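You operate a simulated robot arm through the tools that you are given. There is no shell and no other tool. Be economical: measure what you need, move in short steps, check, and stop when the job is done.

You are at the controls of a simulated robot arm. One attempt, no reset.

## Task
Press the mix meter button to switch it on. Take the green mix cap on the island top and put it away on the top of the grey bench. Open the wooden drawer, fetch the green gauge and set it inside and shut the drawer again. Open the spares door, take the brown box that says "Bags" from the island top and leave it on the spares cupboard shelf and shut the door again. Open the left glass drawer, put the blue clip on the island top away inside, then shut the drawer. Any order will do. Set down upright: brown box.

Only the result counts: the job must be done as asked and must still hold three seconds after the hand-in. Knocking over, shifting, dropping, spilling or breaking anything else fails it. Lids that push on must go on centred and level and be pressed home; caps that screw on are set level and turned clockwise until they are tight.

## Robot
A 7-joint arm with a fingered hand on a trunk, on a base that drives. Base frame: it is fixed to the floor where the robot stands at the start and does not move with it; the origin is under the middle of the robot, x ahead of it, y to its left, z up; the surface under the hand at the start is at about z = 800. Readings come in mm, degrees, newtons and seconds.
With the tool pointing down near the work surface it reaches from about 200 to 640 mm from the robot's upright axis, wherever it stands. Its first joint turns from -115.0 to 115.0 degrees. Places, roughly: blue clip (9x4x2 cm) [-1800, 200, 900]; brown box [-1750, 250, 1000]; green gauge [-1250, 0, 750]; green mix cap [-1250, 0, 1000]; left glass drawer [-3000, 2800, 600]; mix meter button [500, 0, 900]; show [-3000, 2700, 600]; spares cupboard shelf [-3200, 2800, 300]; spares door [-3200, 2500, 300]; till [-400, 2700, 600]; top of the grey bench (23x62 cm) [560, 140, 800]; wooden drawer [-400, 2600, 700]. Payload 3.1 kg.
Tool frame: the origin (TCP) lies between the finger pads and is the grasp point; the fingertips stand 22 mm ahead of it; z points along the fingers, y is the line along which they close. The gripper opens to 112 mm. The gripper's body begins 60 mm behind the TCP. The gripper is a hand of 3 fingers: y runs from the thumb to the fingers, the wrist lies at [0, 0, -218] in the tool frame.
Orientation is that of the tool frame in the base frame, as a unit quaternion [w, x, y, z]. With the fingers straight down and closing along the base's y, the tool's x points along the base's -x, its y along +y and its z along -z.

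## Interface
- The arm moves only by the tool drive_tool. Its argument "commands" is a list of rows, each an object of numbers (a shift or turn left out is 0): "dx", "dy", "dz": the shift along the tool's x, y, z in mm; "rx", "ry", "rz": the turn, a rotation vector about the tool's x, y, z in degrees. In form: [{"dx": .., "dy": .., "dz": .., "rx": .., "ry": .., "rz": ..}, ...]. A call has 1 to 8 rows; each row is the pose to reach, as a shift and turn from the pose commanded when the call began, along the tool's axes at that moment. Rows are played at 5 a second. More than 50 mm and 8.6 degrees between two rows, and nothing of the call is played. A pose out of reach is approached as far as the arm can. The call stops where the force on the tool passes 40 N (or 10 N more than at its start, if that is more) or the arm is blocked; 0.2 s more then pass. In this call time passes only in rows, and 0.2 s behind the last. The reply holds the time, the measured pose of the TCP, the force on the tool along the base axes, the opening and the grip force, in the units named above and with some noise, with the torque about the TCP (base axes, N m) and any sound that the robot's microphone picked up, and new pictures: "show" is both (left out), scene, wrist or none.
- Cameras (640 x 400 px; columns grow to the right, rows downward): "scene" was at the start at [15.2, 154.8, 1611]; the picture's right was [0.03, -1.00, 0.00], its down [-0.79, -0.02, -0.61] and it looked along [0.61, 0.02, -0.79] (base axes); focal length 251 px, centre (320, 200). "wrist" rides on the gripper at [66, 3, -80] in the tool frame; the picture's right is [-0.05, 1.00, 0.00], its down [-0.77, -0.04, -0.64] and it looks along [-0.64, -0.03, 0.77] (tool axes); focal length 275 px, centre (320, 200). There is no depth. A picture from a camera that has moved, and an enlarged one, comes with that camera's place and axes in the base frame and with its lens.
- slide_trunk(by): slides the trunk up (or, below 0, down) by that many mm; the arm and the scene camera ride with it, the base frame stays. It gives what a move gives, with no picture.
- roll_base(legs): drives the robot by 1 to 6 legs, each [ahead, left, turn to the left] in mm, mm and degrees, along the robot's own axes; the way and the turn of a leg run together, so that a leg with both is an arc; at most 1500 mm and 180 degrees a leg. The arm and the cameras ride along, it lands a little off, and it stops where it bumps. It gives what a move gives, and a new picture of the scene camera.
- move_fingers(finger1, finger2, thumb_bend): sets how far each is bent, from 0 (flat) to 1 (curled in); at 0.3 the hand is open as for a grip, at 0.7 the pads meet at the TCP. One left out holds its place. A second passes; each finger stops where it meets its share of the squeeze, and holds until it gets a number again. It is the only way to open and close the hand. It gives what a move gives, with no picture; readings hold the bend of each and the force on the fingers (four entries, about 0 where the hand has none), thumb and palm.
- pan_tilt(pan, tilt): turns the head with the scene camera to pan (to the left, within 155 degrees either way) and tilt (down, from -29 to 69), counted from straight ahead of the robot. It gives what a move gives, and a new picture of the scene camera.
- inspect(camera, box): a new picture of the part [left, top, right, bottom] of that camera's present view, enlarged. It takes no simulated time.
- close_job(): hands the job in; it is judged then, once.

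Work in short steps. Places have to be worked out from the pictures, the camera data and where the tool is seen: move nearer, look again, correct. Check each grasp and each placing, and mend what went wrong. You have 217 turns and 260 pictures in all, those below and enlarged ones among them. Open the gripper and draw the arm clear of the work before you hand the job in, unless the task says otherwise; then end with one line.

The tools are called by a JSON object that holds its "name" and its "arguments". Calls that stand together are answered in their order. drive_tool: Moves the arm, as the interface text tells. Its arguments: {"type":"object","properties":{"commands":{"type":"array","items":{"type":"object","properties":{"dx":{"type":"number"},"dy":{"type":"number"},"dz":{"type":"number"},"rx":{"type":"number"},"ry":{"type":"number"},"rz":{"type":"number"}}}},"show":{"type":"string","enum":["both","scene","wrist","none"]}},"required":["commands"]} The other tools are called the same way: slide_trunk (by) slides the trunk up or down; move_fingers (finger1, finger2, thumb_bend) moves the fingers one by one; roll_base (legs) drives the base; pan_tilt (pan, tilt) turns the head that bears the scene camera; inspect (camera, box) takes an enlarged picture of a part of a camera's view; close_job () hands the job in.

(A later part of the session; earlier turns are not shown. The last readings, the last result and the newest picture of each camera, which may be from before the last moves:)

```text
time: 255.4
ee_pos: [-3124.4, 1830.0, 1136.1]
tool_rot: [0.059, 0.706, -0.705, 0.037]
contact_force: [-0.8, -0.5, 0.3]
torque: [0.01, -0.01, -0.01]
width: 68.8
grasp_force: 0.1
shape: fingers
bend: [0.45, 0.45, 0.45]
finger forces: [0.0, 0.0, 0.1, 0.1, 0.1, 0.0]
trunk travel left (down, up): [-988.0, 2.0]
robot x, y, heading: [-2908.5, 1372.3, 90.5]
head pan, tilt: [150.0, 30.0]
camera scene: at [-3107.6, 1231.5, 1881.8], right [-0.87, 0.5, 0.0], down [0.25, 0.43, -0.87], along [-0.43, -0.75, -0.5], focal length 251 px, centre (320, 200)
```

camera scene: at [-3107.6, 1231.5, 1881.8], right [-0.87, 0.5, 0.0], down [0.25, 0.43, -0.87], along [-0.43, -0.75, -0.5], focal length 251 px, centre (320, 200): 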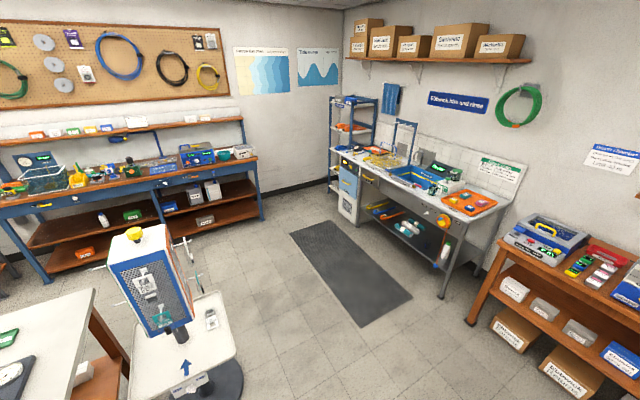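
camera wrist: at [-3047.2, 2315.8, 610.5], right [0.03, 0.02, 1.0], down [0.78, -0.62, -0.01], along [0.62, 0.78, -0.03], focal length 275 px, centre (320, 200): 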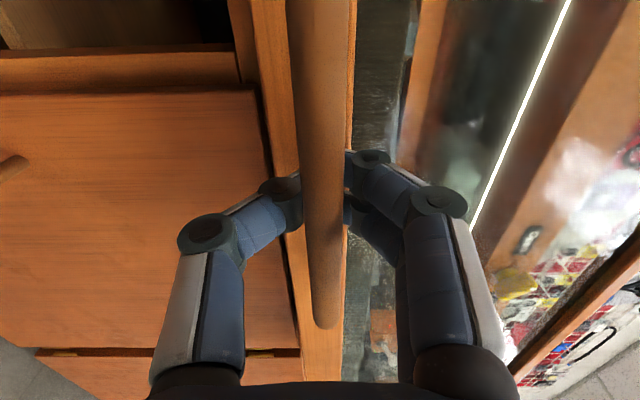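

Slightly over-rotated; correct that. Then strafe along and turn to face the island from its +y side, in line with the blue clip.

{"name": "drive_tool", "arguments": {"commands": [{"rx": 0.9, "ry": -4}, {"rx": 1.8, "ry": -7.8}], "show": "none"}}

{"name": "roll_base", "arguments": {"legs": [[0, -912, 0], [0, 0, -180], [350, 0, 0]]}}

{"name": "pan_tilt", "arguments": {"pan": 0, "tilt": 45}}

```text
time: 256.0
ee_pos: [-3123.2, 1828.7, 1136.4]
tool_rot: [0.001, 0.708, -0.707, 0.001]
contact_force: [0.7, -0.1, -0.2]
torque: [0.02, 0.02, 0.01]
width: 68.9
grasp_force: 0.0
shape: fingers
bend: [0.45, 0.45, 0.45]
finger forces: [0.0, 0.1, 0.0, 0.0, 0.0, 0.1]
trunk travel left (down, up): [-988.0, 2.0]
robot x, y, heading: [-2908.8, 1372.8, 90.5]
head pan, tilt: [150.0, 30.0]
```

```text
time: 269.9
ee_pos: [-1791.4, 558.0, 1138.0]
tool_rot: [-0.001, 0.705, 0.709, 0.002]
contact_force: [0.2, -0.4, -0.1]
torque: [-0.03, 0.01, 0.01]
width: 69.1
grasp_force: 0.1
shape: fingers
bend: [0.45, 0.45, 0.45]
finger forces: [0.0, 0.0, 0.0, 0.0, 0.0, 0.0]
trunk travel left (down, up): [-988.0, 2.0]
robot x, y, heading: [-2009.5, 1012.9, -89.4]
head pan, tilt: [150.0, 30.0]
camera scene: at [-1810.3, 1154.9, 1881.7], right [0.87, -0.49, 0.0], down [-0.25, -0.44, -0.87], along [0.42, 0.75, -0.5], focal length 251 px, centre (320, 200)
```

scene: 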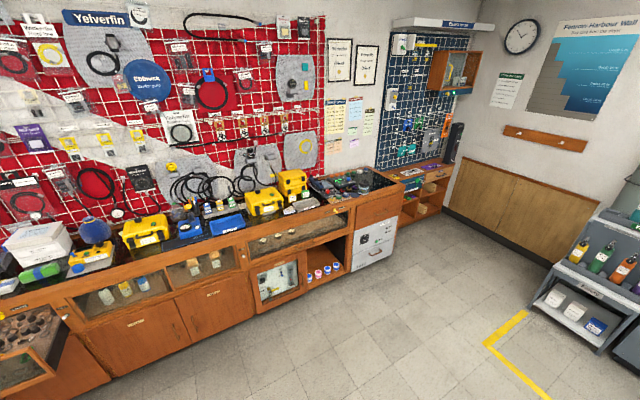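

```text
time: 272.3
ee_pos: [-1791.6, 557.3, 1137.0]
tool_rot: [-0.002, 0.705, 0.709, 0.001]
contact_force: [-0.5, 0.2, -0.1]
torque: [-0.03, 0.02, 0.0]
width: 69.0
grasp_force: 0.0
shape: fingers
bend: [0.45, 0.45, 0.45]
finger forces: [0.0, 0.0, 0.0, 0.0, 0.1, 0.0]
trunk travel left (down, up): [-988.0, 2.0]
robot x, y, heading: [-2006.3, 1011.6, -89.7]
head pan, tilt: [0.0, 45.0]
camera scene: at [-1853.7, 993.6, 1859.2], right [-1.0, -0.01, 0.0], down [-0.01, 0.71, -0.71], along [0.01, -0.71, -0.71], focal length 251 px, centre (320, 200)
```

scene: 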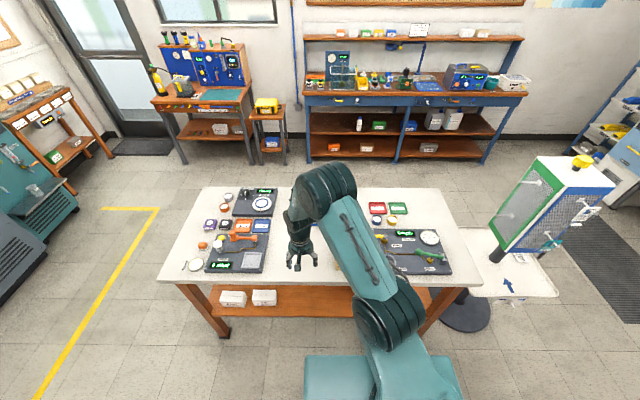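

{"name": "inspect", "arguments": {"camera": "wrist", "box": [0, 0, 640, 400]}}

```text
1.00 times, centred on (320, 200) of wrist (not enlarged: the box is as wide or as high as the picture)
camera zoom: at [-1789.1, 624.3, 1216.0], right [1.0, -0.04, 0.0], down [-0.03, -0.77, 0.63], along [-0.03, -0.63, -0.77], focal length 275 px, centre (320, 200)
```

zoom: 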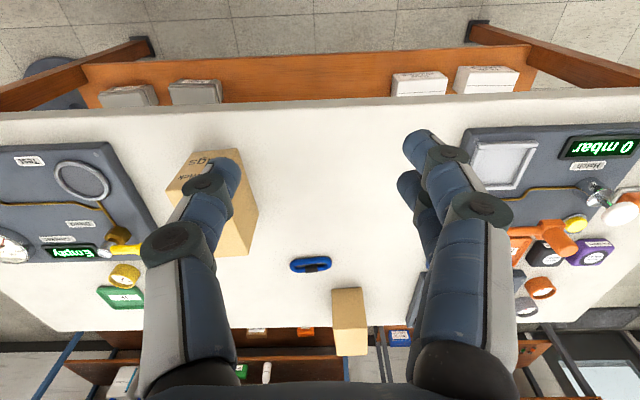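

The box near (-1960, 340) carries "…gs", so that's "Bags". The blue clip is at (-1831, 162), its long side along x, so I'll turn the hand 90° to grip its short side, bringing the arm nearer the robot's centre line too.

{"name": "drive_tool", "arguments": {"commands": [{"dy": -35}, {"dy": -70}, {"dy": -105}, {"dy": -130}], "show": "none"}}

{"name": "drive_tool", "arguments": {"commands": [{"rz": 8}, {"rz": 16}, {"rz": 24}, {"rz": 32}, {"rz": 40}, {"rz": 48}, {"rz": 56}, {"rz": 64}], "show": "none"}}

{"name": "drive_tool", "arguments": {"commands": [{"rz": 8}, {"rz": 16}, {"rz": 24}, {"rz": 26}], "show": "none"}}

{"name": "roll_base", "arguments": {"legs": [[0, 90, 0], [240, 0, 0]]}}

{"name": "inspect", "arguments": {"camera": "wrist", "box": [0, 0, 640, 400]}}

```text
time: 273.3
ee_pos: [-1921.8, 556.4, 1135.6]
tool_rot: [-0.001, 0.705, 0.709, 0.002]
contact_force: [0.3, 0.2, -0.2]
torque: [0.02, 0.0, 0.01]
width: 68.8
grasp_force: 0.2
shape: fingers
bend: [0.45, 0.45, 0.45]
finger forces: [0.0, 0.0, 0.0, 0.1, 0.1, 0.0]
trunk travel left (down, up): [-988.0, 2.0]
robot x, y, heading: [-2008.8, 1017.3, -89.4]
head pan, tilt: [0.0, 45.0]
```

```text
time: 275.1
ee_pos: [-1922.2, 555.8, 1136.2]
tool_rot: [-0.002, 0.974, 0.227, -0.001]
contact_force: [-0.7, 0.2, 0.6]
torque: [0.01, 0.01, 0.02]
width: 69.0
grasp_force: 0.1
shape: fingers
bend: [0.45, 0.45, 0.45]
finger forces: [0.0, 0.0, 0.0, 0.0, 0.1, 0.0]
trunk travel left (down, up): [-988.0, 2.0]
robot x, y, heading: [-2007.3, 1013.3, -89.4]
head pan, tilt: [0.0, 45.0]
```

```text
time: 276.1
ee_pos: [-1920.8, 555.9, 1136.6]
tool_rot: [-0.002, 1.0, 0.001, 0.0]
contact_force: [0.2, -0.4, 0.5]
torque: [0.01, 0.0, -0.01]
width: 68.9
grasp_force: 0.2
shape: fingers
bend: [0.45, 0.45, 0.45]
finger forces: [0.0, 0.0, 0.0, 0.1, 0.0, 0.0]
trunk travel left (down, up): [-988.0, 2.0]
robot x, y, heading: [-2007.4, 1013.2, -89.5]
head pan, tilt: [0.0, 45.0]
```

```text
time: 278.5
ee_pos: [-1827.8, 325.2, 1136.2]
tool_rot: [-0.001, 1.0, 0.004, 0.0]
contact_force: [-0.4, 0.0, 0.4]
torque: [-0.02, -0.01, 0.0]
width: 69.1
grasp_force: 0.0
shape: fingers
bend: [0.45, 0.45, 0.45]
finger forces: [0.0, 0.0, 0.0, 0.1, 0.0, 0.1]
trunk travel left (down, up): [-988.0, 2.0]
robot x, y, heading: [-1916.4, 783.8, -89.4]
head pan, tilt: [0.0, 45.0]
camera scene: at [-1761.2, 763.8, 1859.2], right [-1.0, -0.01, 0.0], down [-0.01, 0.71, -0.71], along [0.01, -0.71, -0.71], focal length 251 px, centre (320, 200)
```

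scene: 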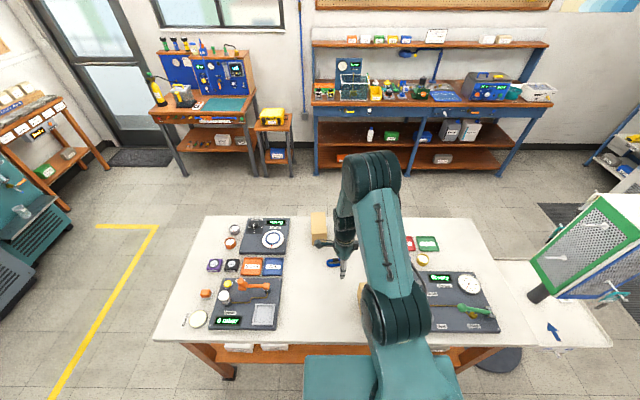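

```text
1.00 times, centred on (320, 200) of wrist (not enlarged: the box is as wide or as high as the picture)
camera zoom: at [-1762.4, 324.1, 1215.4], right [-0.04, -1.0, 0.0], down [-0.77, 0.03, 0.64], along [-0.64, 0.03, -0.77], focal length 275 px, centre (320, 200)
```

zoom: 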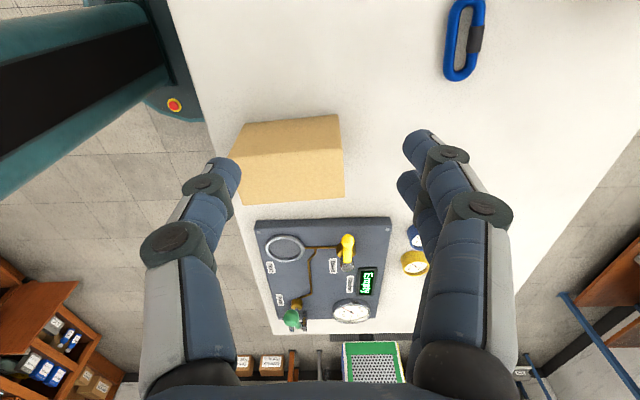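

The clip is at (-1827, 167). Nudge the base 20 mm closer, extend over it and descend partway.

{"name": "roll_base", "arguments": {"legs": [[20, 0, 0]]}}

{"name": "drive_tool", "arguments": {"commands": [{"dy": 35, "dz": 30}, {"dy": 70, "dz": 60}, {"dy": 105, "dz": 90}, {"dy": 138, "dz": 120}, {"dy": 138, "dz": 160}, {"dy": 138, "dz": 200}], "show": "wrist"}}

```text
time: 279.3
ee_pos: [-1828.0, 308.6, 1137.6]
tool_rot: [0.001, 1.0, 0.002, 0.0]
contact_force: [0.2, 0.9, -0.1]
torque: [0.01, 0.02, -0.02]
width: 68.7
grasp_force: 0.1
shape: fingers
bend: [0.45, 0.45, 0.45]
finger forces: [0.0, 0.0, 0.0, 0.1, 0.0, 0.0]
trunk travel left (down, up): [-988.0, 2.0]
robot x, y, heading: [-1913.1, 762.2, -89.6]
head pan, tilt: [0.0, 45.0]
camera scene: at [-1761.7, 748.5, 1859.3], right [-1.0, -0.01, 0.0], down [-0.01, 0.7, -0.71], along [0.01, -0.71, -0.71], focal length 251 px, centre (320, 200)
```

scene: 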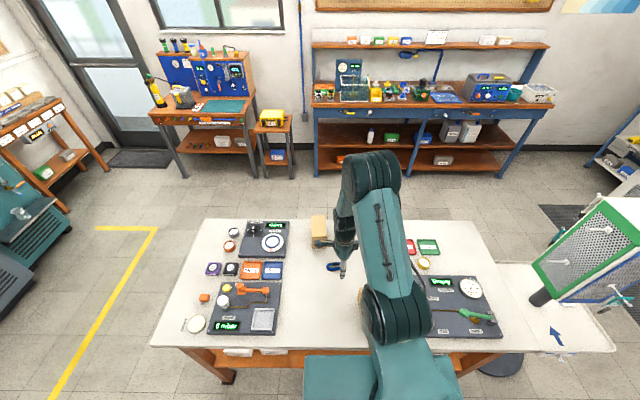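

```text
time: 280.7
ee_pos: [-1828.6, 176.0, 945.6]
tool_rot: [-0.002, 1.0, 0.004, -0.001]
contact_force: [0.5, 0.4, -0.8]
torque: [0.02, 0.0, 0.0]
width: 69.4
grasp_force: 0.1
shape: fingers
bend: [0.45, 0.45, 0.45]
finger forces: [0.1, 0.0, 0.0, 0.0, 0.0, 0.1]
out of reach, approached as far as the arm can: row 6
trunk travel left (down, up): [-988.0, 2.0]
robot x, y, heading: [-1913.9, 761.0, -89.1]
head pan, tilt: [0.0, 45.0]
camera wrist: at [-1762.0, 174.1, 1024.7], right [-0.04, -1.0, -0.01], down [-0.77, 0.03, 0.64], along [-0.64, 0.03, -0.77], focal length 275 px, centre (320, 200)
```

wrist: 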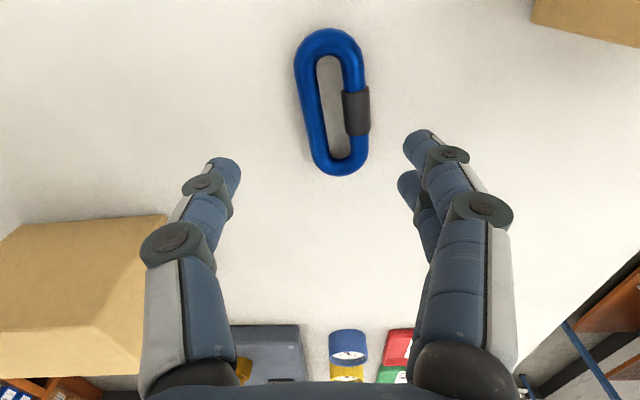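

The clip is centred at about (-1821, 169). Adjust, then lower with the trunk.

{"name": "slide_trunk", "arguments": {"by": -45}}

{"name": "drive_tool", "arguments": {"commands": [{"dx": 8, "dy": 6}], "show": "wrist"}}

```text
time: 281.6
ee_pos: [-1827.2, 175.3, 901.4]
tool_rot: [-0.001, 1.0, 0.003, 0.0]
contact_force: [-0.3, 0.0, 1.1]
torque: [0.04, 0.03, 0.0]
width: 69.2
grasp_force: 0.2
shape: fingers
bend: [0.45, 0.45, 0.45]
finger forces: [0.0, 0.0, 0.1, 0.0, 0.0, 0.1]
trunk travel left (down, up): [-943.0, 47.0]
robot x, y, heading: [-1916.2, 761.7, -89.4]
head pan, tilt: [0.0, 45.0]
```

```text
time: 282.0
ee_pos: [-1819.1, 174.1, 903.2]
tool_rot: [-0.002, 1.0, 0.003, 0.0]
contact_force: [1.0, 0.4, -0.9]
torque: [-0.01, 0.02, -0.05]
width: 69.1
grasp_force: 0.2
shape: fingers
bend: [0.45, 0.45, 0.45]
finger forces: [0.0, 0.0, 0.0, 0.0, 0.0, 0.0]
out of reach, approached as far as the arm can: row 1
trunk travel left (down, up): [-943.0, 47.0]
robot x, y, heading: [-1916.2, 763.0, -89.2]
head pan, tilt: [0.0, 45.0]
camera wrist: at [-1753.7, 172.0, 982.7], right [-0.04, -1.0, 0.0], down [-0.77, 0.03, 0.64], along [-0.64, 0.03, -0.77], focal length 275 px, centre (320, 200)
```

wrist: 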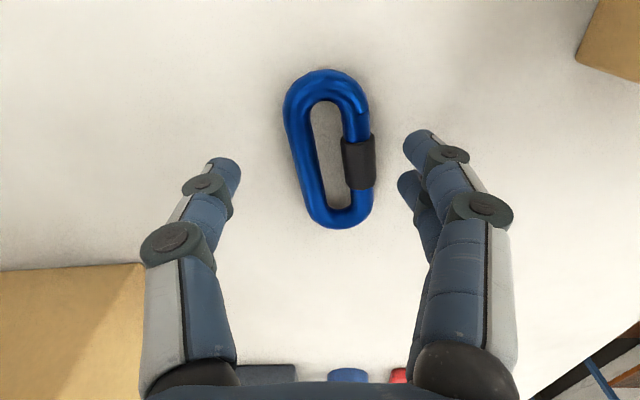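

Well centred. Narrow the opening a little and lower to fingertip height.

{"name": "move_fingers", "arguments": {"finger1": 0.49, "finger2": 0.49, "thumb_bend": 0.49}}

{"name": "slide_trunk", "arguments": {"by": -16}}

```text
time: 283.0
ee_pos: [-1820.4, 174.6, 903.3]
tool_rot: [-0.001, 1.0, 0.004, 0.0]
contact_force: [0.2, 0.0, 0.6]
torque: [-0.01, -0.01, 0.02]
width: 58.6
grasp_force: 0.1
shape: fingers
bend: [0.49, 0.49, 0.49]
finger forces: [0.1, 0.1, 0.0, 0.1, 0.0, 0.0]
trunk travel left (down, up): [-943.0, 47.0]
robot x, y, heading: [-1915.1, 765.2, -89.4]
head pan, tilt: [0.0, 45.0]
```

```text
time: 283.6
ee_pos: [-1820.0, 173.4, 888.1]
tool_rot: [-0.002, 1.0, 0.004, 0.0]
contact_force: [-0.1, 0.6, 1.9]
torque: [-0.06, 0.03, 0.04]
width: 58.4
grasp_force: 1.2
shape: fingers
bend: [0.49, 0.49, 0.49]
finger forces: [1.1, 1.2, 0.1, 0.0, 0.0, 0.1]
trunk travel left (down, up): [-927.0, 63.0]
robot x, y, heading: [-1912.6, 758.7, -89.5]
head pan, tilt: [0.0, 45.0]
```

Fingertips are just touching the table. Close on the clip and lift.

{"name": "move_fingers", "arguments": {"finger1": 0.75, "finger2": 0.75, "thumb_bend": 0.75}}

{"name": "slide_trunk", "arguments": {"by": 50}}

{"name": "inspect", "arguments": {"camera": "wrist", "box": [0, 0, 640, 400]}}

```text
time: 284.6
ee_pos: [-1820.5, 173.0, 888.0]
tool_rot: [-0.001, 1.0, 0.003, 0.0]
contact_force: [0.7, -1.2, -0.3]
torque: [0.01, 0.02, 0.02]
width: 32.1
grasp_force: 18.4
shape: fingers
bend: [0.61, 0.6, 0.63]
finger forces: [9.5, 9.3, 0.0, 0.1, 18.8, 0.0]
trunk travel left (down, up): [-927.0, 63.0]
robot x, y, heading: [-1913.9, 766.1, -89.4]
head pan, tilt: [0.0, 45.0]
```

```text
time: 285.5
ee_pos: [-1820.2, 173.4, 938.3]
tool_rot: [-0.002, 1.0, 0.004, 0.0]
contact_force: [-0.6, -0.1, 0.3]
torque: [-0.02, 0.0, 0.01]
width: 31.9
grasp_force: 19.0
shape: fingers
bend: [0.61, 0.6, 0.63]
finger forces: [9.5, 9.3, 0.1, 0.1, 18.8, 0.0]
trunk travel left (down, up): [-977.0, 13.0]
robot x, y, heading: [-1915.0, 760.0, -89.4]
head pan, tilt: [0.0, 45.0]
```

```text
1.00 times, centred on (320, 200) of wrist (not enlarged: the box is as wide or as high as the picture)
camera zoom: at [-1754.1, 171.8, 1016.5], right [-0.04, -1.0, 0.0], down [-0.77, 0.03, 0.64], along [-0.64, 0.03, -0.77], focal length 275 px, centre (320, 200)
```

zoom: 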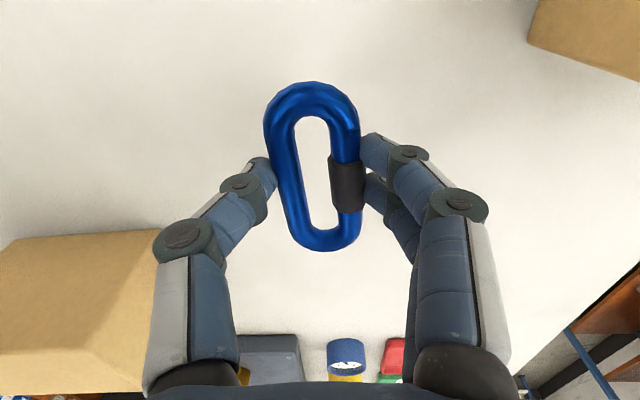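

The clip is held. Raise and retract, then back away, turn, and strafe to the glass drawer.

{"name": "drive_tool", "arguments": {"commands": [{"dy": -10, "dz": -40}, {"dy": -35, "dz": -75}, {"dy": -65, "dz": -110}, {"dy": -90, "dz": -140}], "show": "none"}}

{"name": "roll_base", "arguments": {"legs": [[-600, 0, 0], [0, 0, 180], [0, 925, 0]]}}

```text
time: 286.5
ee_pos: [-1821.1, 263.8, 1078.6]
tool_rot: [0.0, 1.0, 0.004, 0.0]
contact_force: [0.1, -0.6, -0.6]
torque: [0.0, 0.02, 0.02]
width: 31.6
grasp_force: 18.5
shape: fingers
bend: [0.61, 0.6, 0.63]
finger forces: [9.2, 8.9, 0.0, 0.0, 18.1, 0.1]
trunk travel left (down, up): [-977.0, 13.0]
robot x, y, heading: [-1913.8, 763.2, -89.4]
head pan, tilt: [0.0, 45.0]
```

```text
time: 301.8
ee_pos: [-2960.9, 1854.8, 1075.9]
tool_rot: [0.0, -0.009, 1.0, -0.002]
contact_force: [0.7, -0.7, 0.0]
torque: [0.01, 0.0, 0.01]
width: 31.0
grasp_force: 17.2
shape: fingers
bend: [0.62, 0.61, 0.64]
finger forces: [8.5, 8.5, 0.0, 0.1, 17.2, 0.0]
trunk travel left (down, up): [-977.0, 13.0]
robot x, y, heading: [-2859.7, 1358.8, 91.4]
head pan, tilt: [0.0, 45.0]
camera scene: at [-3014.7, 1374.1, 1848.2], right [1.0, 0.02, 0.0], down [0.02, -0.71, -0.71], along [-0.02, 0.71, -0.71], focal length 251 px, centre (320, 200)
```

scene: 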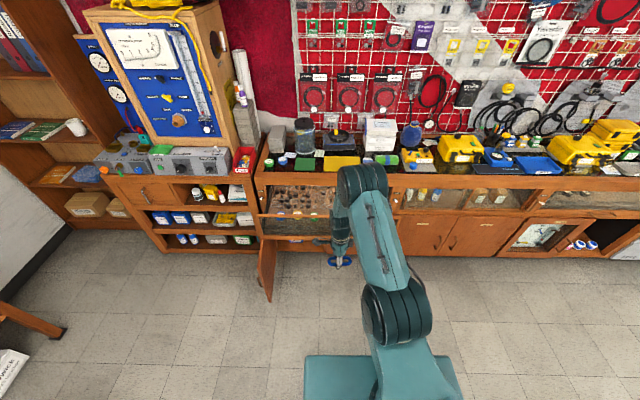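

{"name": "roll_base", "arguments": {"legs": [[460, 0, -1.3]]}}

{"name": "inspect", "arguments": {"camera": "wrist", "box": [0, 0, 640, 400]}}

{"name": "inspect", "arguments": {"camera": "scene", "box": [200, 170, 420, 320]}}

```text
time: 304.6
ee_pos: [-2958.2, 2323.9, 1076.2]
tool_rot: [0.0, 0.002, 1.0, -0.002]
contact_force: [0.5, 0.0, -0.4]
torque: [-0.01, 0.0, 0.01]
width: 30.9
grasp_force: 17.0
shape: fingers
bend: [0.62, 0.61, 0.64]
finger forces: [8.7, 8.5, 0.0, 0.1, 17.2, 0.1]
trunk travel left (down, up): [-977.0, 13.0]
robot x, y, heading: [-2868.5, 1822.9, 90.1]
head pan, tilt: [0.0, 45.0]
camera scene: at [-3020.6, 1843.6, 1848.2], right [1.0, 0.0, 0.0], down [0.0, -0.71, -0.71], along [0.0, 0.71, -0.71], focal length 251 px, centre (320, 200)
```

scene: 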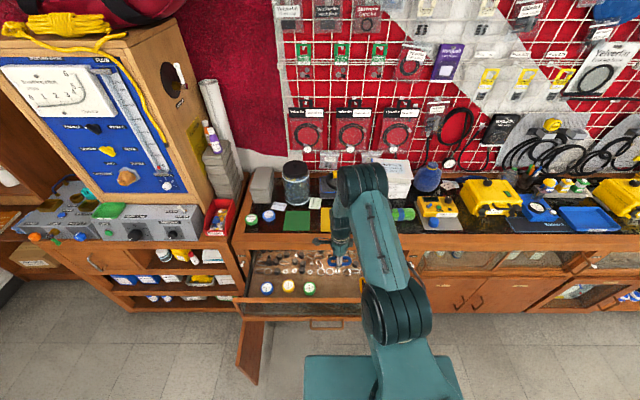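

```text
1.00 times, centred on (320, 200) of wrist (not enlarged: the box is as wide or as high as the picture)
camera zoom: at [-3024.6, 2329.2, 1156.5], right [0.05, 1.0, 0.0], down [0.77, -0.03, 0.64], along [0.63, -0.03, -0.77], focal length 275 px, centre (320, 200)
```

zoom: 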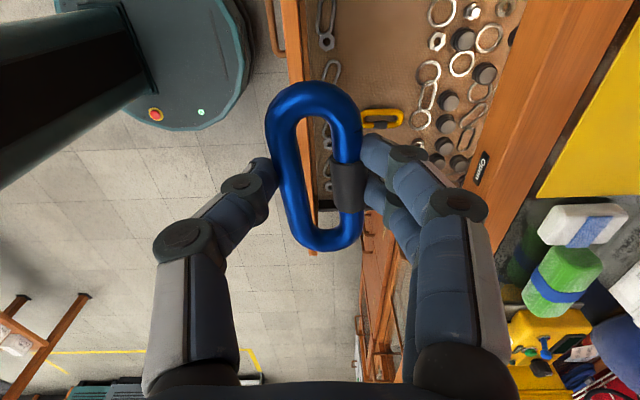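

```text
2.67 times, centred on (310, 245) of scene
camera zoom: at [-3020.6, 1843.6, 1848.2], right [1.0, 0.0, 0.0], down [0.0, -0.71, -0.71], along [0.0, 0.71, -0.71], focal length 669 px, centre (347, 80)
```

zoom: 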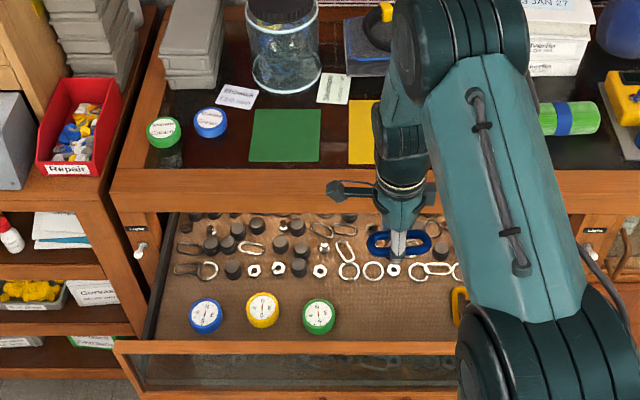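

The free strip in the drawer is centred at about (-2955, 2415), floor z≈650, with about 60 mm free each way. Roll forward 91 mm, then lower the trunk.

{"name": "roll_base", "arguments": {"legs": [[91, 0, 0]]}}

{"name": "slide_trunk", "arguments": {"by": -300}}

{"name": "inspect", "arguments": {"camera": "wrist", "box": [0, 0, 640, 400]}}

{"name": "inspect", "arguments": {"camera": "scene", "box": [180, 180, 440, 360]}}

```text
time: 305.7
ee_pos: [-2957.5, 2414.7, 1077.5]
tool_rot: [0.0, -0.001, 1.0, -0.002]
contact_force: [-0.5, -0.2, -0.9]
torque: [-0.01, -0.02, -0.02]
width: 30.7
grasp_force: 17.3
shape: fingers
bend: [0.62, 0.61, 0.64]
finger forces: [8.7, 8.6, 0.0, 0.0, 17.4, 0.1]
trunk travel left (down, up): [-977.0, 13.0]
robot x, y, heading: [-2866.2, 1914.4, 89.9]
head pan, tilt: [0.0, 45.0]
camera scene: at [-3021.0, 1934.2, 1848.2], right [1.0, 0.0, 0.0], down [0.0, -0.71, -0.71], along [0.0, 0.71, -0.71], focal length 251 px, centre (320, 200)
```

scene: 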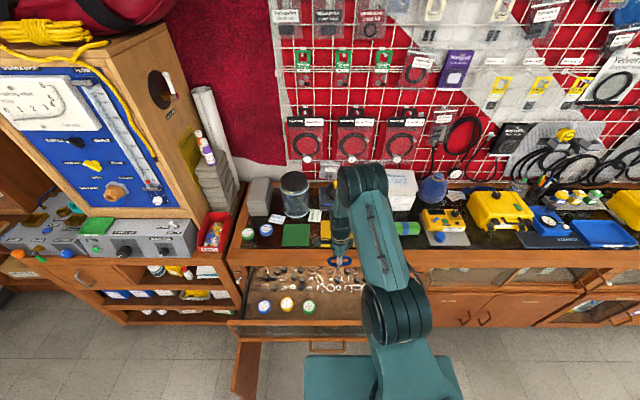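

```text
time: 308.7
ee_pos: [-2960.6, 2415.8, 778.0]
tool_rot: [0.0, 0.0, 1.0, -0.002]
contact_force: [-0.3, 0.7, -0.6]
torque: [0.01, 0.03, 0.03]
width: 31.1
grasp_force: 16.8
shape: fingers
bend: [0.62, 0.61, 0.64]
finger forces: [8.7, 8.4, 0.0, 0.0, 17.3, 0.0]
trunk travel left (down, up): [-677.0, 313.0]
robot x, y, heading: [-2869.5, 1918.5, 90.2]
head pan, tilt: [0.0, 45.0]
```

```text
1.00 times, centred on (320, 200) of wrist (not enlarged: the box is as wide or as high as the picture)
camera zoom: at [-3025.1, 2420.4, 856.3], right [0.05, 1.0, 0.0], down [0.77, -0.03, 0.64], along [0.63, -0.03, -0.77], focal length 275 px, centre (320, 200)
```

zoom: 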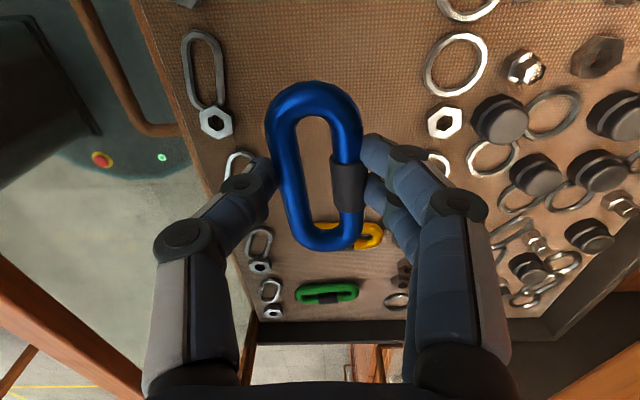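

```text
2.22 times, centred on (310, 270) of scene
camera zoom: at [-3020.9, 1935.2, 1548.2], right [1.0, 0.0, 0.0], down [0.0, -0.71, -0.71], along [0.0, 0.71, -0.71], focal length 557 px, centre (342, 44)
```

zoom: 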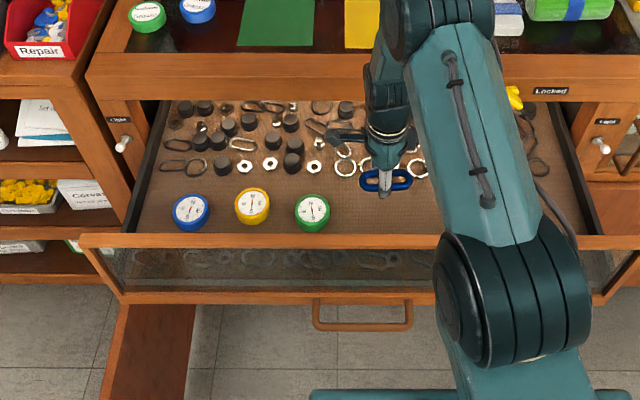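

The strip runs y≈2350–2498, so shift 8 mm to its centre and lower further.

{"name": "drive_tool", "arguments": {"commands": [{"dy": 8}], "show": "none"}}

{"name": "slide_trunk", "arguments": {"by": -75}}

{"name": "inspect", "arguments": {"camera": "wrist", "box": [0, 0, 640, 400]}}

```text
time: 309.1
ee_pos: [-2958.2, 2424.9, 776.8]
tool_rot: [0.0, 0.0, 1.0, -0.002]
contact_force: [0.2, 0.2, 0.3]
torque: [-0.02, 0.0, -0.02]
width: 30.9
grasp_force: 17.5
shape: fingers
bend: [0.62, 0.61, 0.64]
finger forces: [8.8, 8.5, 0.0, 0.1, 17.4, 0.0]
trunk travel left (down, up): [-677.0, 313.0]
robot x, y, heading: [-2869.9, 1915.9, 90.3]
head pan, tilt: [0.0, 45.0]
```

```text
time: 310.2
ee_pos: [-2957.8, 2423.3, 701.5]
tool_rot: [0.0, 0.0, 1.0, -0.001]
contact_force: [0.2, 0.6, -0.4]
torque: [-0.03, -0.01, 0.01]
width: 30.8
grasp_force: 17.3
shape: fingers
bend: [0.62, 0.61, 0.64]
finger forces: [8.8, 8.6, 0.0, 0.1, 17.4, 0.0]
trunk travel left (down, up): [-602.0, 388.0]
robot x, y, heading: [-2864.5, 1914.4, 90.2]
head pan, tilt: [0.0, 45.0]
```

```text
1.00 times, centred on (320, 200) of wrist (not enlarged: the box is as wide or as high as the picture)
camera zoom: at [-3025.3, 2428.3, 780.7], right [0.05, 1.0, 0.0], down [0.77, -0.03, 0.64], along [0.63, -0.03, -0.77], focal length 275 px, centre (320, 200)
```

zoom: 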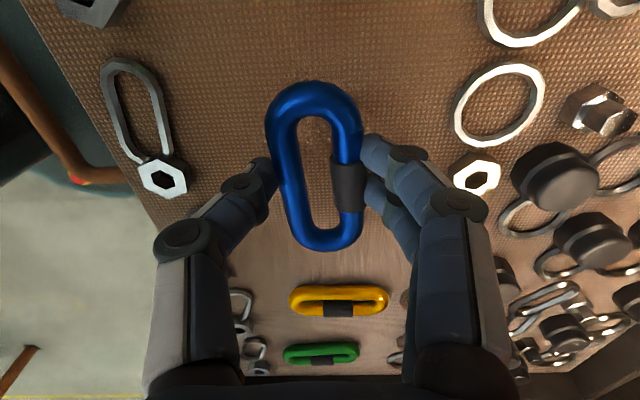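

Clear all round. Lower slowly to contact.

{"name": "drive_tool", "arguments": {"commands": [{"dz": 5}, {"dz": 9}, {"dz": 12}, {"dz": 15}, {"dz": 17}, {"dz": 19}, {"dz": 21}], "show": "wrist"}}

```text
time: 311.8
ee_pos: [-2960.3, 2423.7, 681.0]
tool_rot: [0.0, 0.001, 1.0, -0.002]
contact_force: [-0.4, 0.4, 0.0]
torque: [0.0, -0.03, -0.02]
width: 31.0
grasp_force: 17.5
shape: fingers
bend: [0.62, 0.61, 0.64]
finger forces: [8.9, 8.5, 0.1, 0.0, 17.3, 0.0]
trunk travel left (down, up): [-602.0, 388.0]
robot x, y, heading: [-2866.3, 1914.9, 90.1]
head pan, tilt: [0.0, 45.0]
camera wrist: at [-3026.0, 2428.3, 759.6], right [0.05, 1.0, 0.0], down [0.77, -0.03, 0.64], along [0.63, -0.03, -0.77], focal length 275 px, centre (320, 200)
```

wrist: 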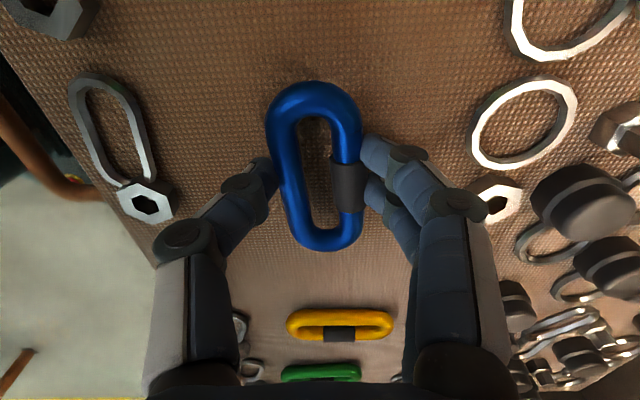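

{"name": "drive_tool", "arguments": {"commands": [{"dz": 4}, {"dz": 8}, {"dz": 11}, {"dz": 14}, {"dz": 17}, {"dz": 20}], "show": "wrist"}}

```text
time: 312.9
ee_pos: [-2959.4, 2426.4, 670.4]
tool_rot: [-0.002, 0.001, 1.0, 0.005]
contact_force: [0.0, 0.8, 32.3]
torque: [-0.36, -0.08, 0.01]
width: 31.0
grasp_force: 32.6
shape: fingers
bend: [0.64, 0.64, 0.66]
finger forces: [11.7, 16.4, 0.0, 0.0, 37.6, 0.0]
trunk travel left (down, up): [-602.0, 388.0]
robot x, y, heading: [-2870.8, 1914.9, 90.2]
head pan, tilt: [0.0, 45.0]
stopped in row 5: the force on the tool passed its limit at 44 N (the readings are from after the stop); the commanded pose is now the measured one
camera wrist: at [-3025.6, 2428.7, 749.9], right [0.05, 1.0, 0.01], down [0.77, -0.04, 0.63], along [0.63, -0.02, -0.77], focal length 275 px, centre (320, 200)
```

wrist: 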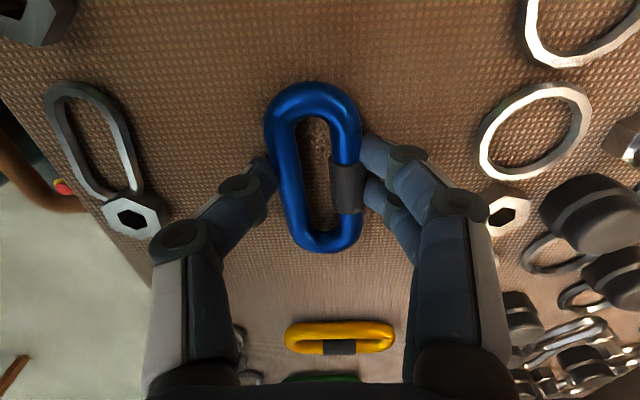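

The floor is reached. Ease 4 mm, open slightly, and rise.

{"name": "drive_tool", "arguments": {"commands": [{"dz": -4}], "show": "none"}}

{"name": "move_fingers", "arguments": {"finger1": 0.54, "finger2": 0.54, "thumb_bend": 0.56}}

{"name": "drive_tool", "arguments": {"commands": [{"dz": -6}, {"dz": -20}, {"dz": -50}, {"dz": -90}], "show": "wrist"}}

```text
time: 313.3
ee_pos: [-2959.5, 2425.5, 670.7]
tool_rot: [-0.001, 0.0, 1.0, 0.0]
contact_force: [-0.2, 1.2, 1.7]
torque: [0.06, -0.03, 0.0]
width: 31.0
grasp_force: 18.2
shape: fingers
bend: [0.64, 0.63, 0.65]
finger forces: [9.0, 10.0, 0.1, 0.0, 17.5, 0.0]
trunk travel left (down, up): [-602.0, 388.0]
robot x, y, heading: [-2869.1, 1916.3, 90.1]
head pan, tilt: [0.0, 45.0]
```

```text
time: 314.3
ee_pos: [-2959.1, 2425.3, 672.7]
tool_rot: [-0.001, 0.001, 1.0, 0.002]
contact_force: [-0.4, -1.2, 9.6]
torque: [-0.08, -0.01, 0.02]
width: 37.6
grasp_force: 5.2
shape: fingers
bend: [0.56, 0.56, 0.57]
finger forces: [1.8, 2.4, 0.1, 0.0, 5.5, 0.0]
trunk travel left (down, up): [-602.0, 388.0]
robot x, y, heading: [-2864.5, 1916.4, 90.4]
head pan, tilt: [0.0, 45.0]
```

```text
time: 315.3
ee_pos: [-2961.6, 2426.7, 762.1]
tool_rot: [-0.001, 0.0, 1.0, 0.001]
contact_force: [-0.5, 0.1, -0.2]
torque: [0.01, -0.03, 0.02]
width: 40.2
grasp_force: 0.1
shape: fingers
bend: [0.54, 0.54, 0.56]
finger forces: [0.0, 0.0, 0.0, 0.1, 0.0, 0.1]
trunk travel left (down, up): [-602.0, 388.0]
robot x, y, heading: [-2868.8, 1912.8, 89.9]
head pan, tilt: [0.0, 45.0]
camera wrist: at [-3027.2, 2430.9, 841.3], right [0.05, 1.0, 0.0], down [0.77, -0.04, 0.63], along [0.63, -0.03, -0.77], focal length 275 px, centre (320, 200)
```

wrist: 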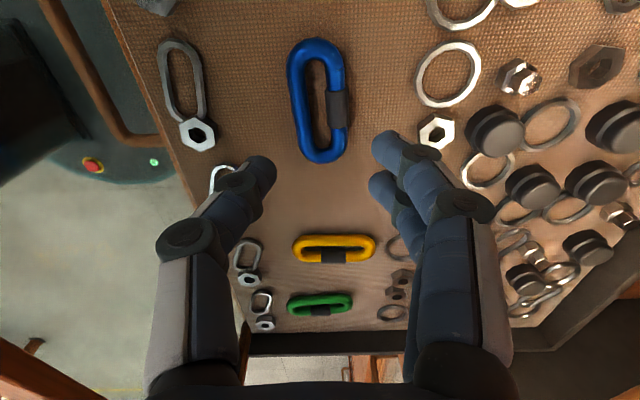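

The clip lies flat in its place without touching its neighbours. Raise, back off, and pitch the hand forward to push the drawer shut.

{"name": "slide_trunk", "arguments": {"by": 250}}

{"name": "roll_base", "arguments": {"legs": [[-450, 0, 0]]}}

{"name": "drive_tool", "arguments": {"commands": [{"dy": 12, "rx": -8}, {"dy": 24, "rx": -16}, {"dy": 36, "rx": -24}, {"dy": 48, "rx": -32}, {"dy": 60, "rx": -40}, {"dy": 72, "rx": -48}, {"dy": 84, "rx": -56}, {"dy": 96, "rx": -64}], "show": "none"}}

{"name": "drive_tool", "arguments": {"commands": [{"rx": -8}, {"rx": -16}, {"rx": -24}, {"rx": -26}], "show": "none"}}

{"name": "move_fingers", "arguments": {"finger1": 0.75, "finger2": 0.75, "thumb_bend": 0.75}}

```text
time: 317.9
ee_pos: [-2961.5, 2426.9, 1012.7]
tool_rot: [-0.001, 0.0, 1.0, 0.001]
contact_force: [0.0, -0.7, 0.3]
torque: [0.01, 0.02, 0.01]
width: 40.1
grasp_force: 0.0
shape: fingers
bend: [0.54, 0.54, 0.56]
finger forces: [0.0, 0.0, 0.0, 0.0, 0.0, 0.0]
trunk travel left (down, up): [-852.0, 138.0]
robot x, y, heading: [-2870.5, 1915.0, 90.4]
head pan, tilt: [0.0, 45.0]
```

```text
time: 320.6
ee_pos: [-2957.6, 1976.5, 1012.6]
tool_rot: [-0.001, 0.003, 1.0, 0.001]
contact_force: [0.3, -0.5, -0.5]
torque: [-0.02, -0.02, 0.01]
width: 40.5
grasp_force: 0.1
shape: fingers
bend: [0.54, 0.54, 0.56]
finger forces: [0.1, 0.0, 0.1, 0.0, 0.1, 0.0]
trunk travel left (down, up): [-852.0, 138.0]
robot x, y, heading: [-2868.4, 1460.8, 89.6]
head pan, tilt: [0.0, 45.0]
camera scene: at [-3020.6, 1485.2, 1723.2], right [1.0, 0.0, 0.0], down [0.0, -0.71, -0.71], along [0.0, 0.71, -0.71], focal length 251 px, centre (320, 200)
```

scene: 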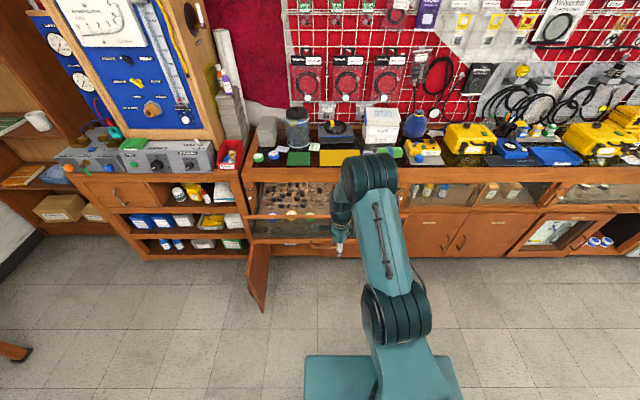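

```text
time: 322.4
ee_pos: [-2957.3, 2073.5, 1011.5]
tool_rot: [0.002, 0.003, 0.847, 0.532]
contact_force: [0.1, 0.4, 0.6]
torque: [0.0, 0.01, -0.01]
width: 40.2
grasp_force: 0.0
shape: fingers
bend: [0.54, 0.54, 0.56]
finger forces: [0.1, 0.0, 0.0, 0.0, 0.0, 0.1]
trunk travel left (down, up): [-852.0, 138.0]
robot x, y, heading: [-2868.3, 1463.0, 89.7]
head pan, tilt: [0.0, 45.0]
```

```text
time: 323.4
ee_pos: [-2957.4, 2073.4, 1012.6]
tool_rot: [0.002, 0.003, 0.705, 0.709]
contact_force: [0.1, -0.5, 0.0]
torque: [0.03, -0.04, -0.01]
width: 40.5
grasp_force: 0.1
shape: fingers
bend: [0.54, 0.54, 0.56]
finger forces: [0.1, 0.0, 0.0, 0.0, 0.1, 0.0]
trunk travel left (down, up): [-852.0, 138.0]
robot x, y, heading: [-2866.7, 1463.4, 89.9]
head pan, tilt: [0.0, 45.0]
```

```text
time: 324.4
ee_pos: [-2957.9, 2073.0, 1010.9]
tool_rot: [0.002, 0.002, 0.707, 0.707]
contact_force: [-0.2, 0.0, -0.3]
torque: [0.02, 0.0, 0.0]
width: 0.0
grasp_force: 0.0
shape: fingers
bend: [0.74, 0.74, 0.74]
finger forces: [0.1, 0.1, 0.0, 0.0, 0.0, 0.0]
trunk travel left (down, up): [-852.0, 138.0]
robot x, y, heading: [-2868.7, 1467.2, 89.8]
head pan, tilt: [0.0, 45.0]
```

Clean forward pose. Line up with the handle (x≈-2985, z≈608) and push.

{"name": "roll_base", "arguments": {"legs": [[0, 28, 0]]}}

{"name": "slide_trunk", "arguments": {"by": -400}}

{"name": "roll_base", "arguments": {"legs": [[140, 0, 0]]}}

{"name": "inspect", "arguments": {"camera": "wrist", "box": [0, 0, 640, 400]}}

```text
time: 325.2
ee_pos: [-2983.5, 2074.3, 1011.9]
tool_rot: [0.002, 0.003, 0.707, 0.708]
contact_force: [-0.4, -0.4, 0.7]
torque: [-0.01, 0.01, 0.0]
width: 0.0
grasp_force: 0.1
shape: fingers
bend: [0.74, 0.74, 0.74]
finger forces: [0.1, 0.0, 0.0, 0.0, 0.1, 0.0]
trunk travel left (down, up): [-852.0, 138.0]
robot x, y, heading: [-2895.6, 1464.7, 90.1]
head pan, tilt: [0.0, 45.0]
camera scene: at [-3047.4, 1485.4, 1723.3], right [1.0, 0.0, 0.0], down [0.0, -0.71, -0.71], along [0.0, 0.71, -0.71], focal length 251 px, centre (320, 200)
```

scene: 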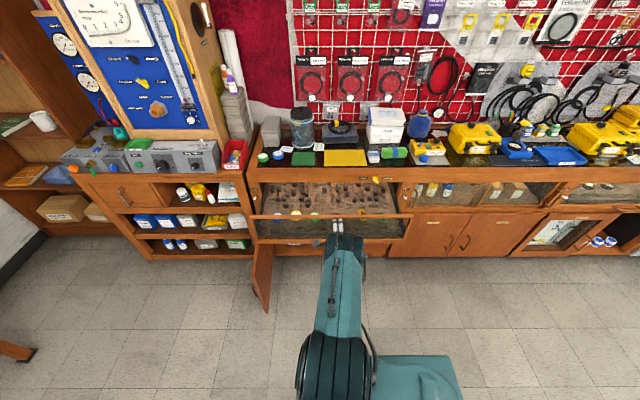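

```text
time: 329.0
ee_pos: [-2985.2, 2074.0, 613.2]
tool_rot: [0.002, 0.003, 0.707, 0.708]
contact_force: [0.4, -0.4, 0.6]
torque: [0.01, 0.01, 0.0]
width: 0.1
grasp_force: 0.1
shape: fingers
bend: [0.74, 0.74, 0.74]
finger forces: [0.0, 0.0, 0.1, 0.0, 0.0, 0.0]
trunk travel left (down, up): [-452.0, 538.0]
robot x, y, heading: [-2894.6, 1462.6, 89.8]
head pan, tilt: [0.0, 45.0]
```

```text
time: 330.4
ee_pos: [-2984.6, 2215.5, 612.0]
tool_rot: [0.002, 0.003, 0.706, 0.708]
contact_force: [0.0, -0.5, -0.2]
torque: [0.0, 0.0, -0.01]
width: 0.0
grasp_force: 0.0
shape: fingers
bend: [0.74, 0.74, 0.74]
finger forces: [0.1, 0.1, 0.0, 0.0, 0.0, 0.0]
trunk travel left (down, up): [-452.0, 538.0]
robot x, y, heading: [-2895.2, 1609.0, 90.1]
head pan, tilt: [0.0, 45.0]
camera scene: at [-3048.6, 1628.4, 1323.2], right [1.0, 0.0, 0.0], down [0.0, -0.71, -0.71], along [0.0, 0.71, -0.71], focal length 251 px, centre (320, 200)
```

scene: 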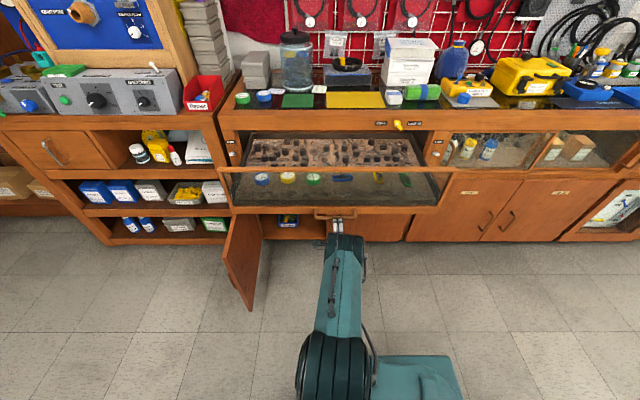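

```text
1.00 times, centred on (320, 200) of wrist (not enlarged: the box is as wide or as high as the picture)
camera zoom: at [-3052.0, 2137.5, 613.4], right [0.05, 0.0, 1.0], down [0.77, -0.64, -0.04], along [0.64, 0.77, -0.03], focal length 275 px, centre (320, 200)
```

zoom: 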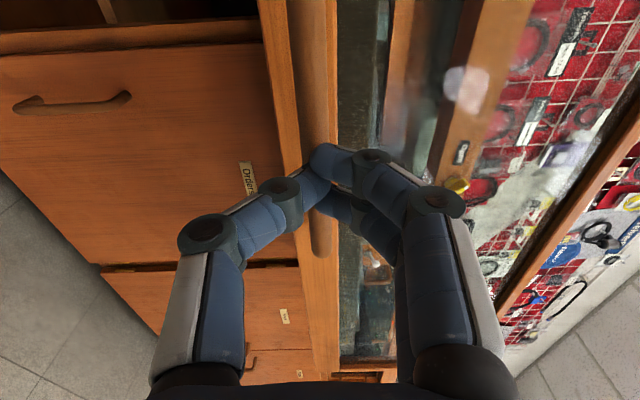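

Tips are aligned with the bar. Push with the base 200 mm, then finish by arm.

{"name": "drive_tool", "arguments": {"commands": [{"dy": -4}], "show": "none"}}

{"name": "roll_base", "arguments": {"legs": [[100, 0, 0], [100, 0, 0]]}}

{"name": "drive_tool", "arguments": {"commands": [{"dz": 10}, {"dz": 20}, {"dz": 30}, {"dz": 40}, {"dz": 50}, {"dz": 60}, {"dz": 68}, {"dz": 76}], "show": "scene"}}

```text
time: 330.8
ee_pos: [-2986.0, 2216.2, 607.5]
tool_rot: [0.002, 0.003, 0.707, 0.707]
contact_force: [0.1, 0.1, -0.5]
torque: [-0.02, -0.01, -0.01]
width: 0.0
grasp_force: 0.0
shape: fingers
bend: [0.74, 0.74, 0.74]
finger forces: [0.0, 0.0, 0.1, 0.0, 0.0, 0.0]
trunk travel left (down, up): [-452.0, 538.0]
robot x, y, heading: [-2892.1, 1607.1, 89.8]
head pan, tilt: [0.0, 45.0]
```

```text
time: 332.7
ee_pos: [-2983.3, 2416.9, 607.7]
tool_rot: [0.002, 0.003, 0.707, 0.708]
contact_force: [1.4, -0.3, -0.4]
torque: [-0.01, 0.0, 0.01]
width: 0.0
grasp_force: 0.1
shape: fingers
bend: [0.74, 0.74, 0.74]
finger forces: [0.1, 0.0, 0.0, 0.0, 0.0, 0.0]
trunk travel left (down, up): [-452.0, 538.0]
robot x, y, heading: [-2896.6, 1806.0, 90.1]
head pan, tilt: [0.0, 45.0]
camera scene: at [-3048.2, 1828.5, 1323.2], right [1.0, 0.0, 0.0], down [0.0, -0.71, -0.71], along [0.0, 0.71, -0.71], focal length 251 px, centre (320, 200)
```

scene: 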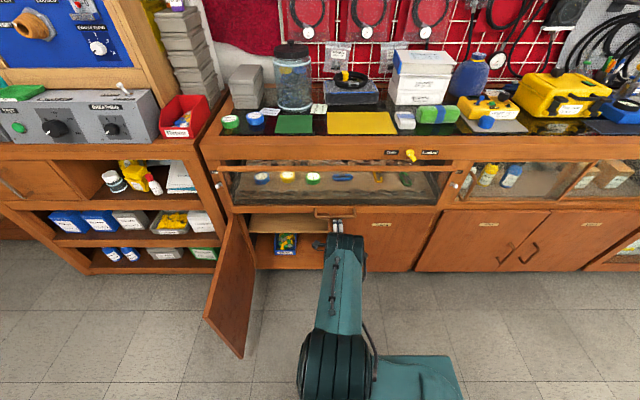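

```text
time: 334.3
ee_pos: [-2984.7, 2478.2, 602.6]
tool_rot: [0.001, 0.002, 0.712, 0.702]
contact_force: [0.4, -16.6, -2.4]
torque: [0.05, 0.03, -0.02]
width: 0.1
grasp_force: 12.0
shape: fingers
bend: [0.76, 0.76, 0.74]
finger forces: [12.5, 12.1, 0.1, 0.0, 0.1, 0.1]
trunk travel left (down, up): [-452.0, 538.0]
robot x, y, heading: [-2893.9, 1805.3, 89.9]
head pan, tilt: [0.0, 45.0]
stopped in row 7: the force on the tool passed its limit at 45 N (the readings are from after the stop); the commanded pose is now the measured one
camera scene: at [-3048.3, 1826.8, 1323.1], right [1.0, 0.0, 0.0], down [0.0, -0.71, -0.71], along [0.0, 0.71, -0.71], focal length 251 px, centre (320, 200)
```

scene: 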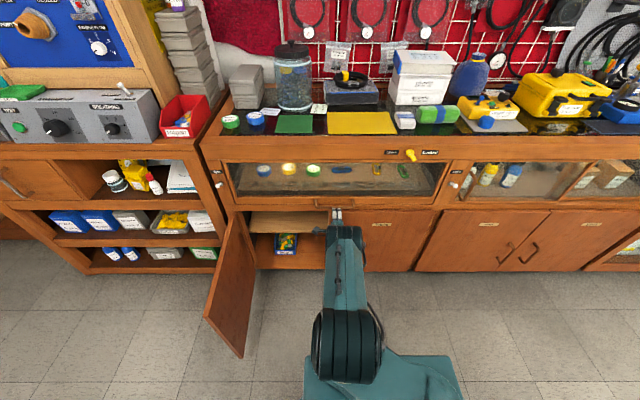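

The drawer seems shut. Back off and verify.

{"name": "roll_base", "arguments": {"legs": [[-350, 0, 0]]}}

{"name": "inspect", "arguments": {"camera": "scene", "box": [220, 120, 440, 260]}}

```text
time: 336.5
ee_pos: [-2981.7, 2135.4, 604.9]
tool_rot: [0.006, 0.006, 0.71, 0.705]
contact_force: [0.0, -0.2, -0.2]
torque: [-0.03, 0.05, -0.02]
width: 0.0
grasp_force: 0.1
shape: fingers
bend: [0.74, 0.74, 0.74]
finger forces: [0.1, 0.0, 0.0, 0.0, 0.0, 0.0]
trunk travel left (down, up): [-452.0, 538.0]
robot x, y, heading: [-2899.8, 1461.8, 89.1]
head pan, tilt: [0.0, 45.0]
camera scene: at [-3050.1, 1482.2, 1323.2], right [1.0, -0.01, 0.0], down [-0.01, -0.71, -0.71], along [0.01, 0.71, -0.71], focal length 251 px, centre (320, 200)
```

scene: 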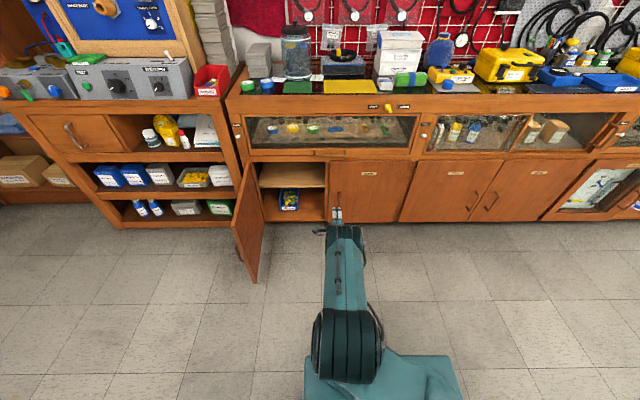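

```text
2.86 times, centred on (330, 190) of scene
camera zoom: at [-3050.1, 1482.2, 1323.2], right [1.0, -0.01, 0.0], down [-0.01, -0.71, -0.71], along [0.01, 0.71, -0.71], focal length 716 px, centre (291, 229)
```

zoom: 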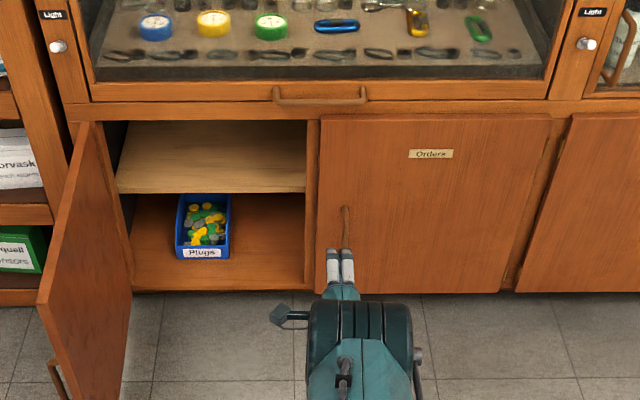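

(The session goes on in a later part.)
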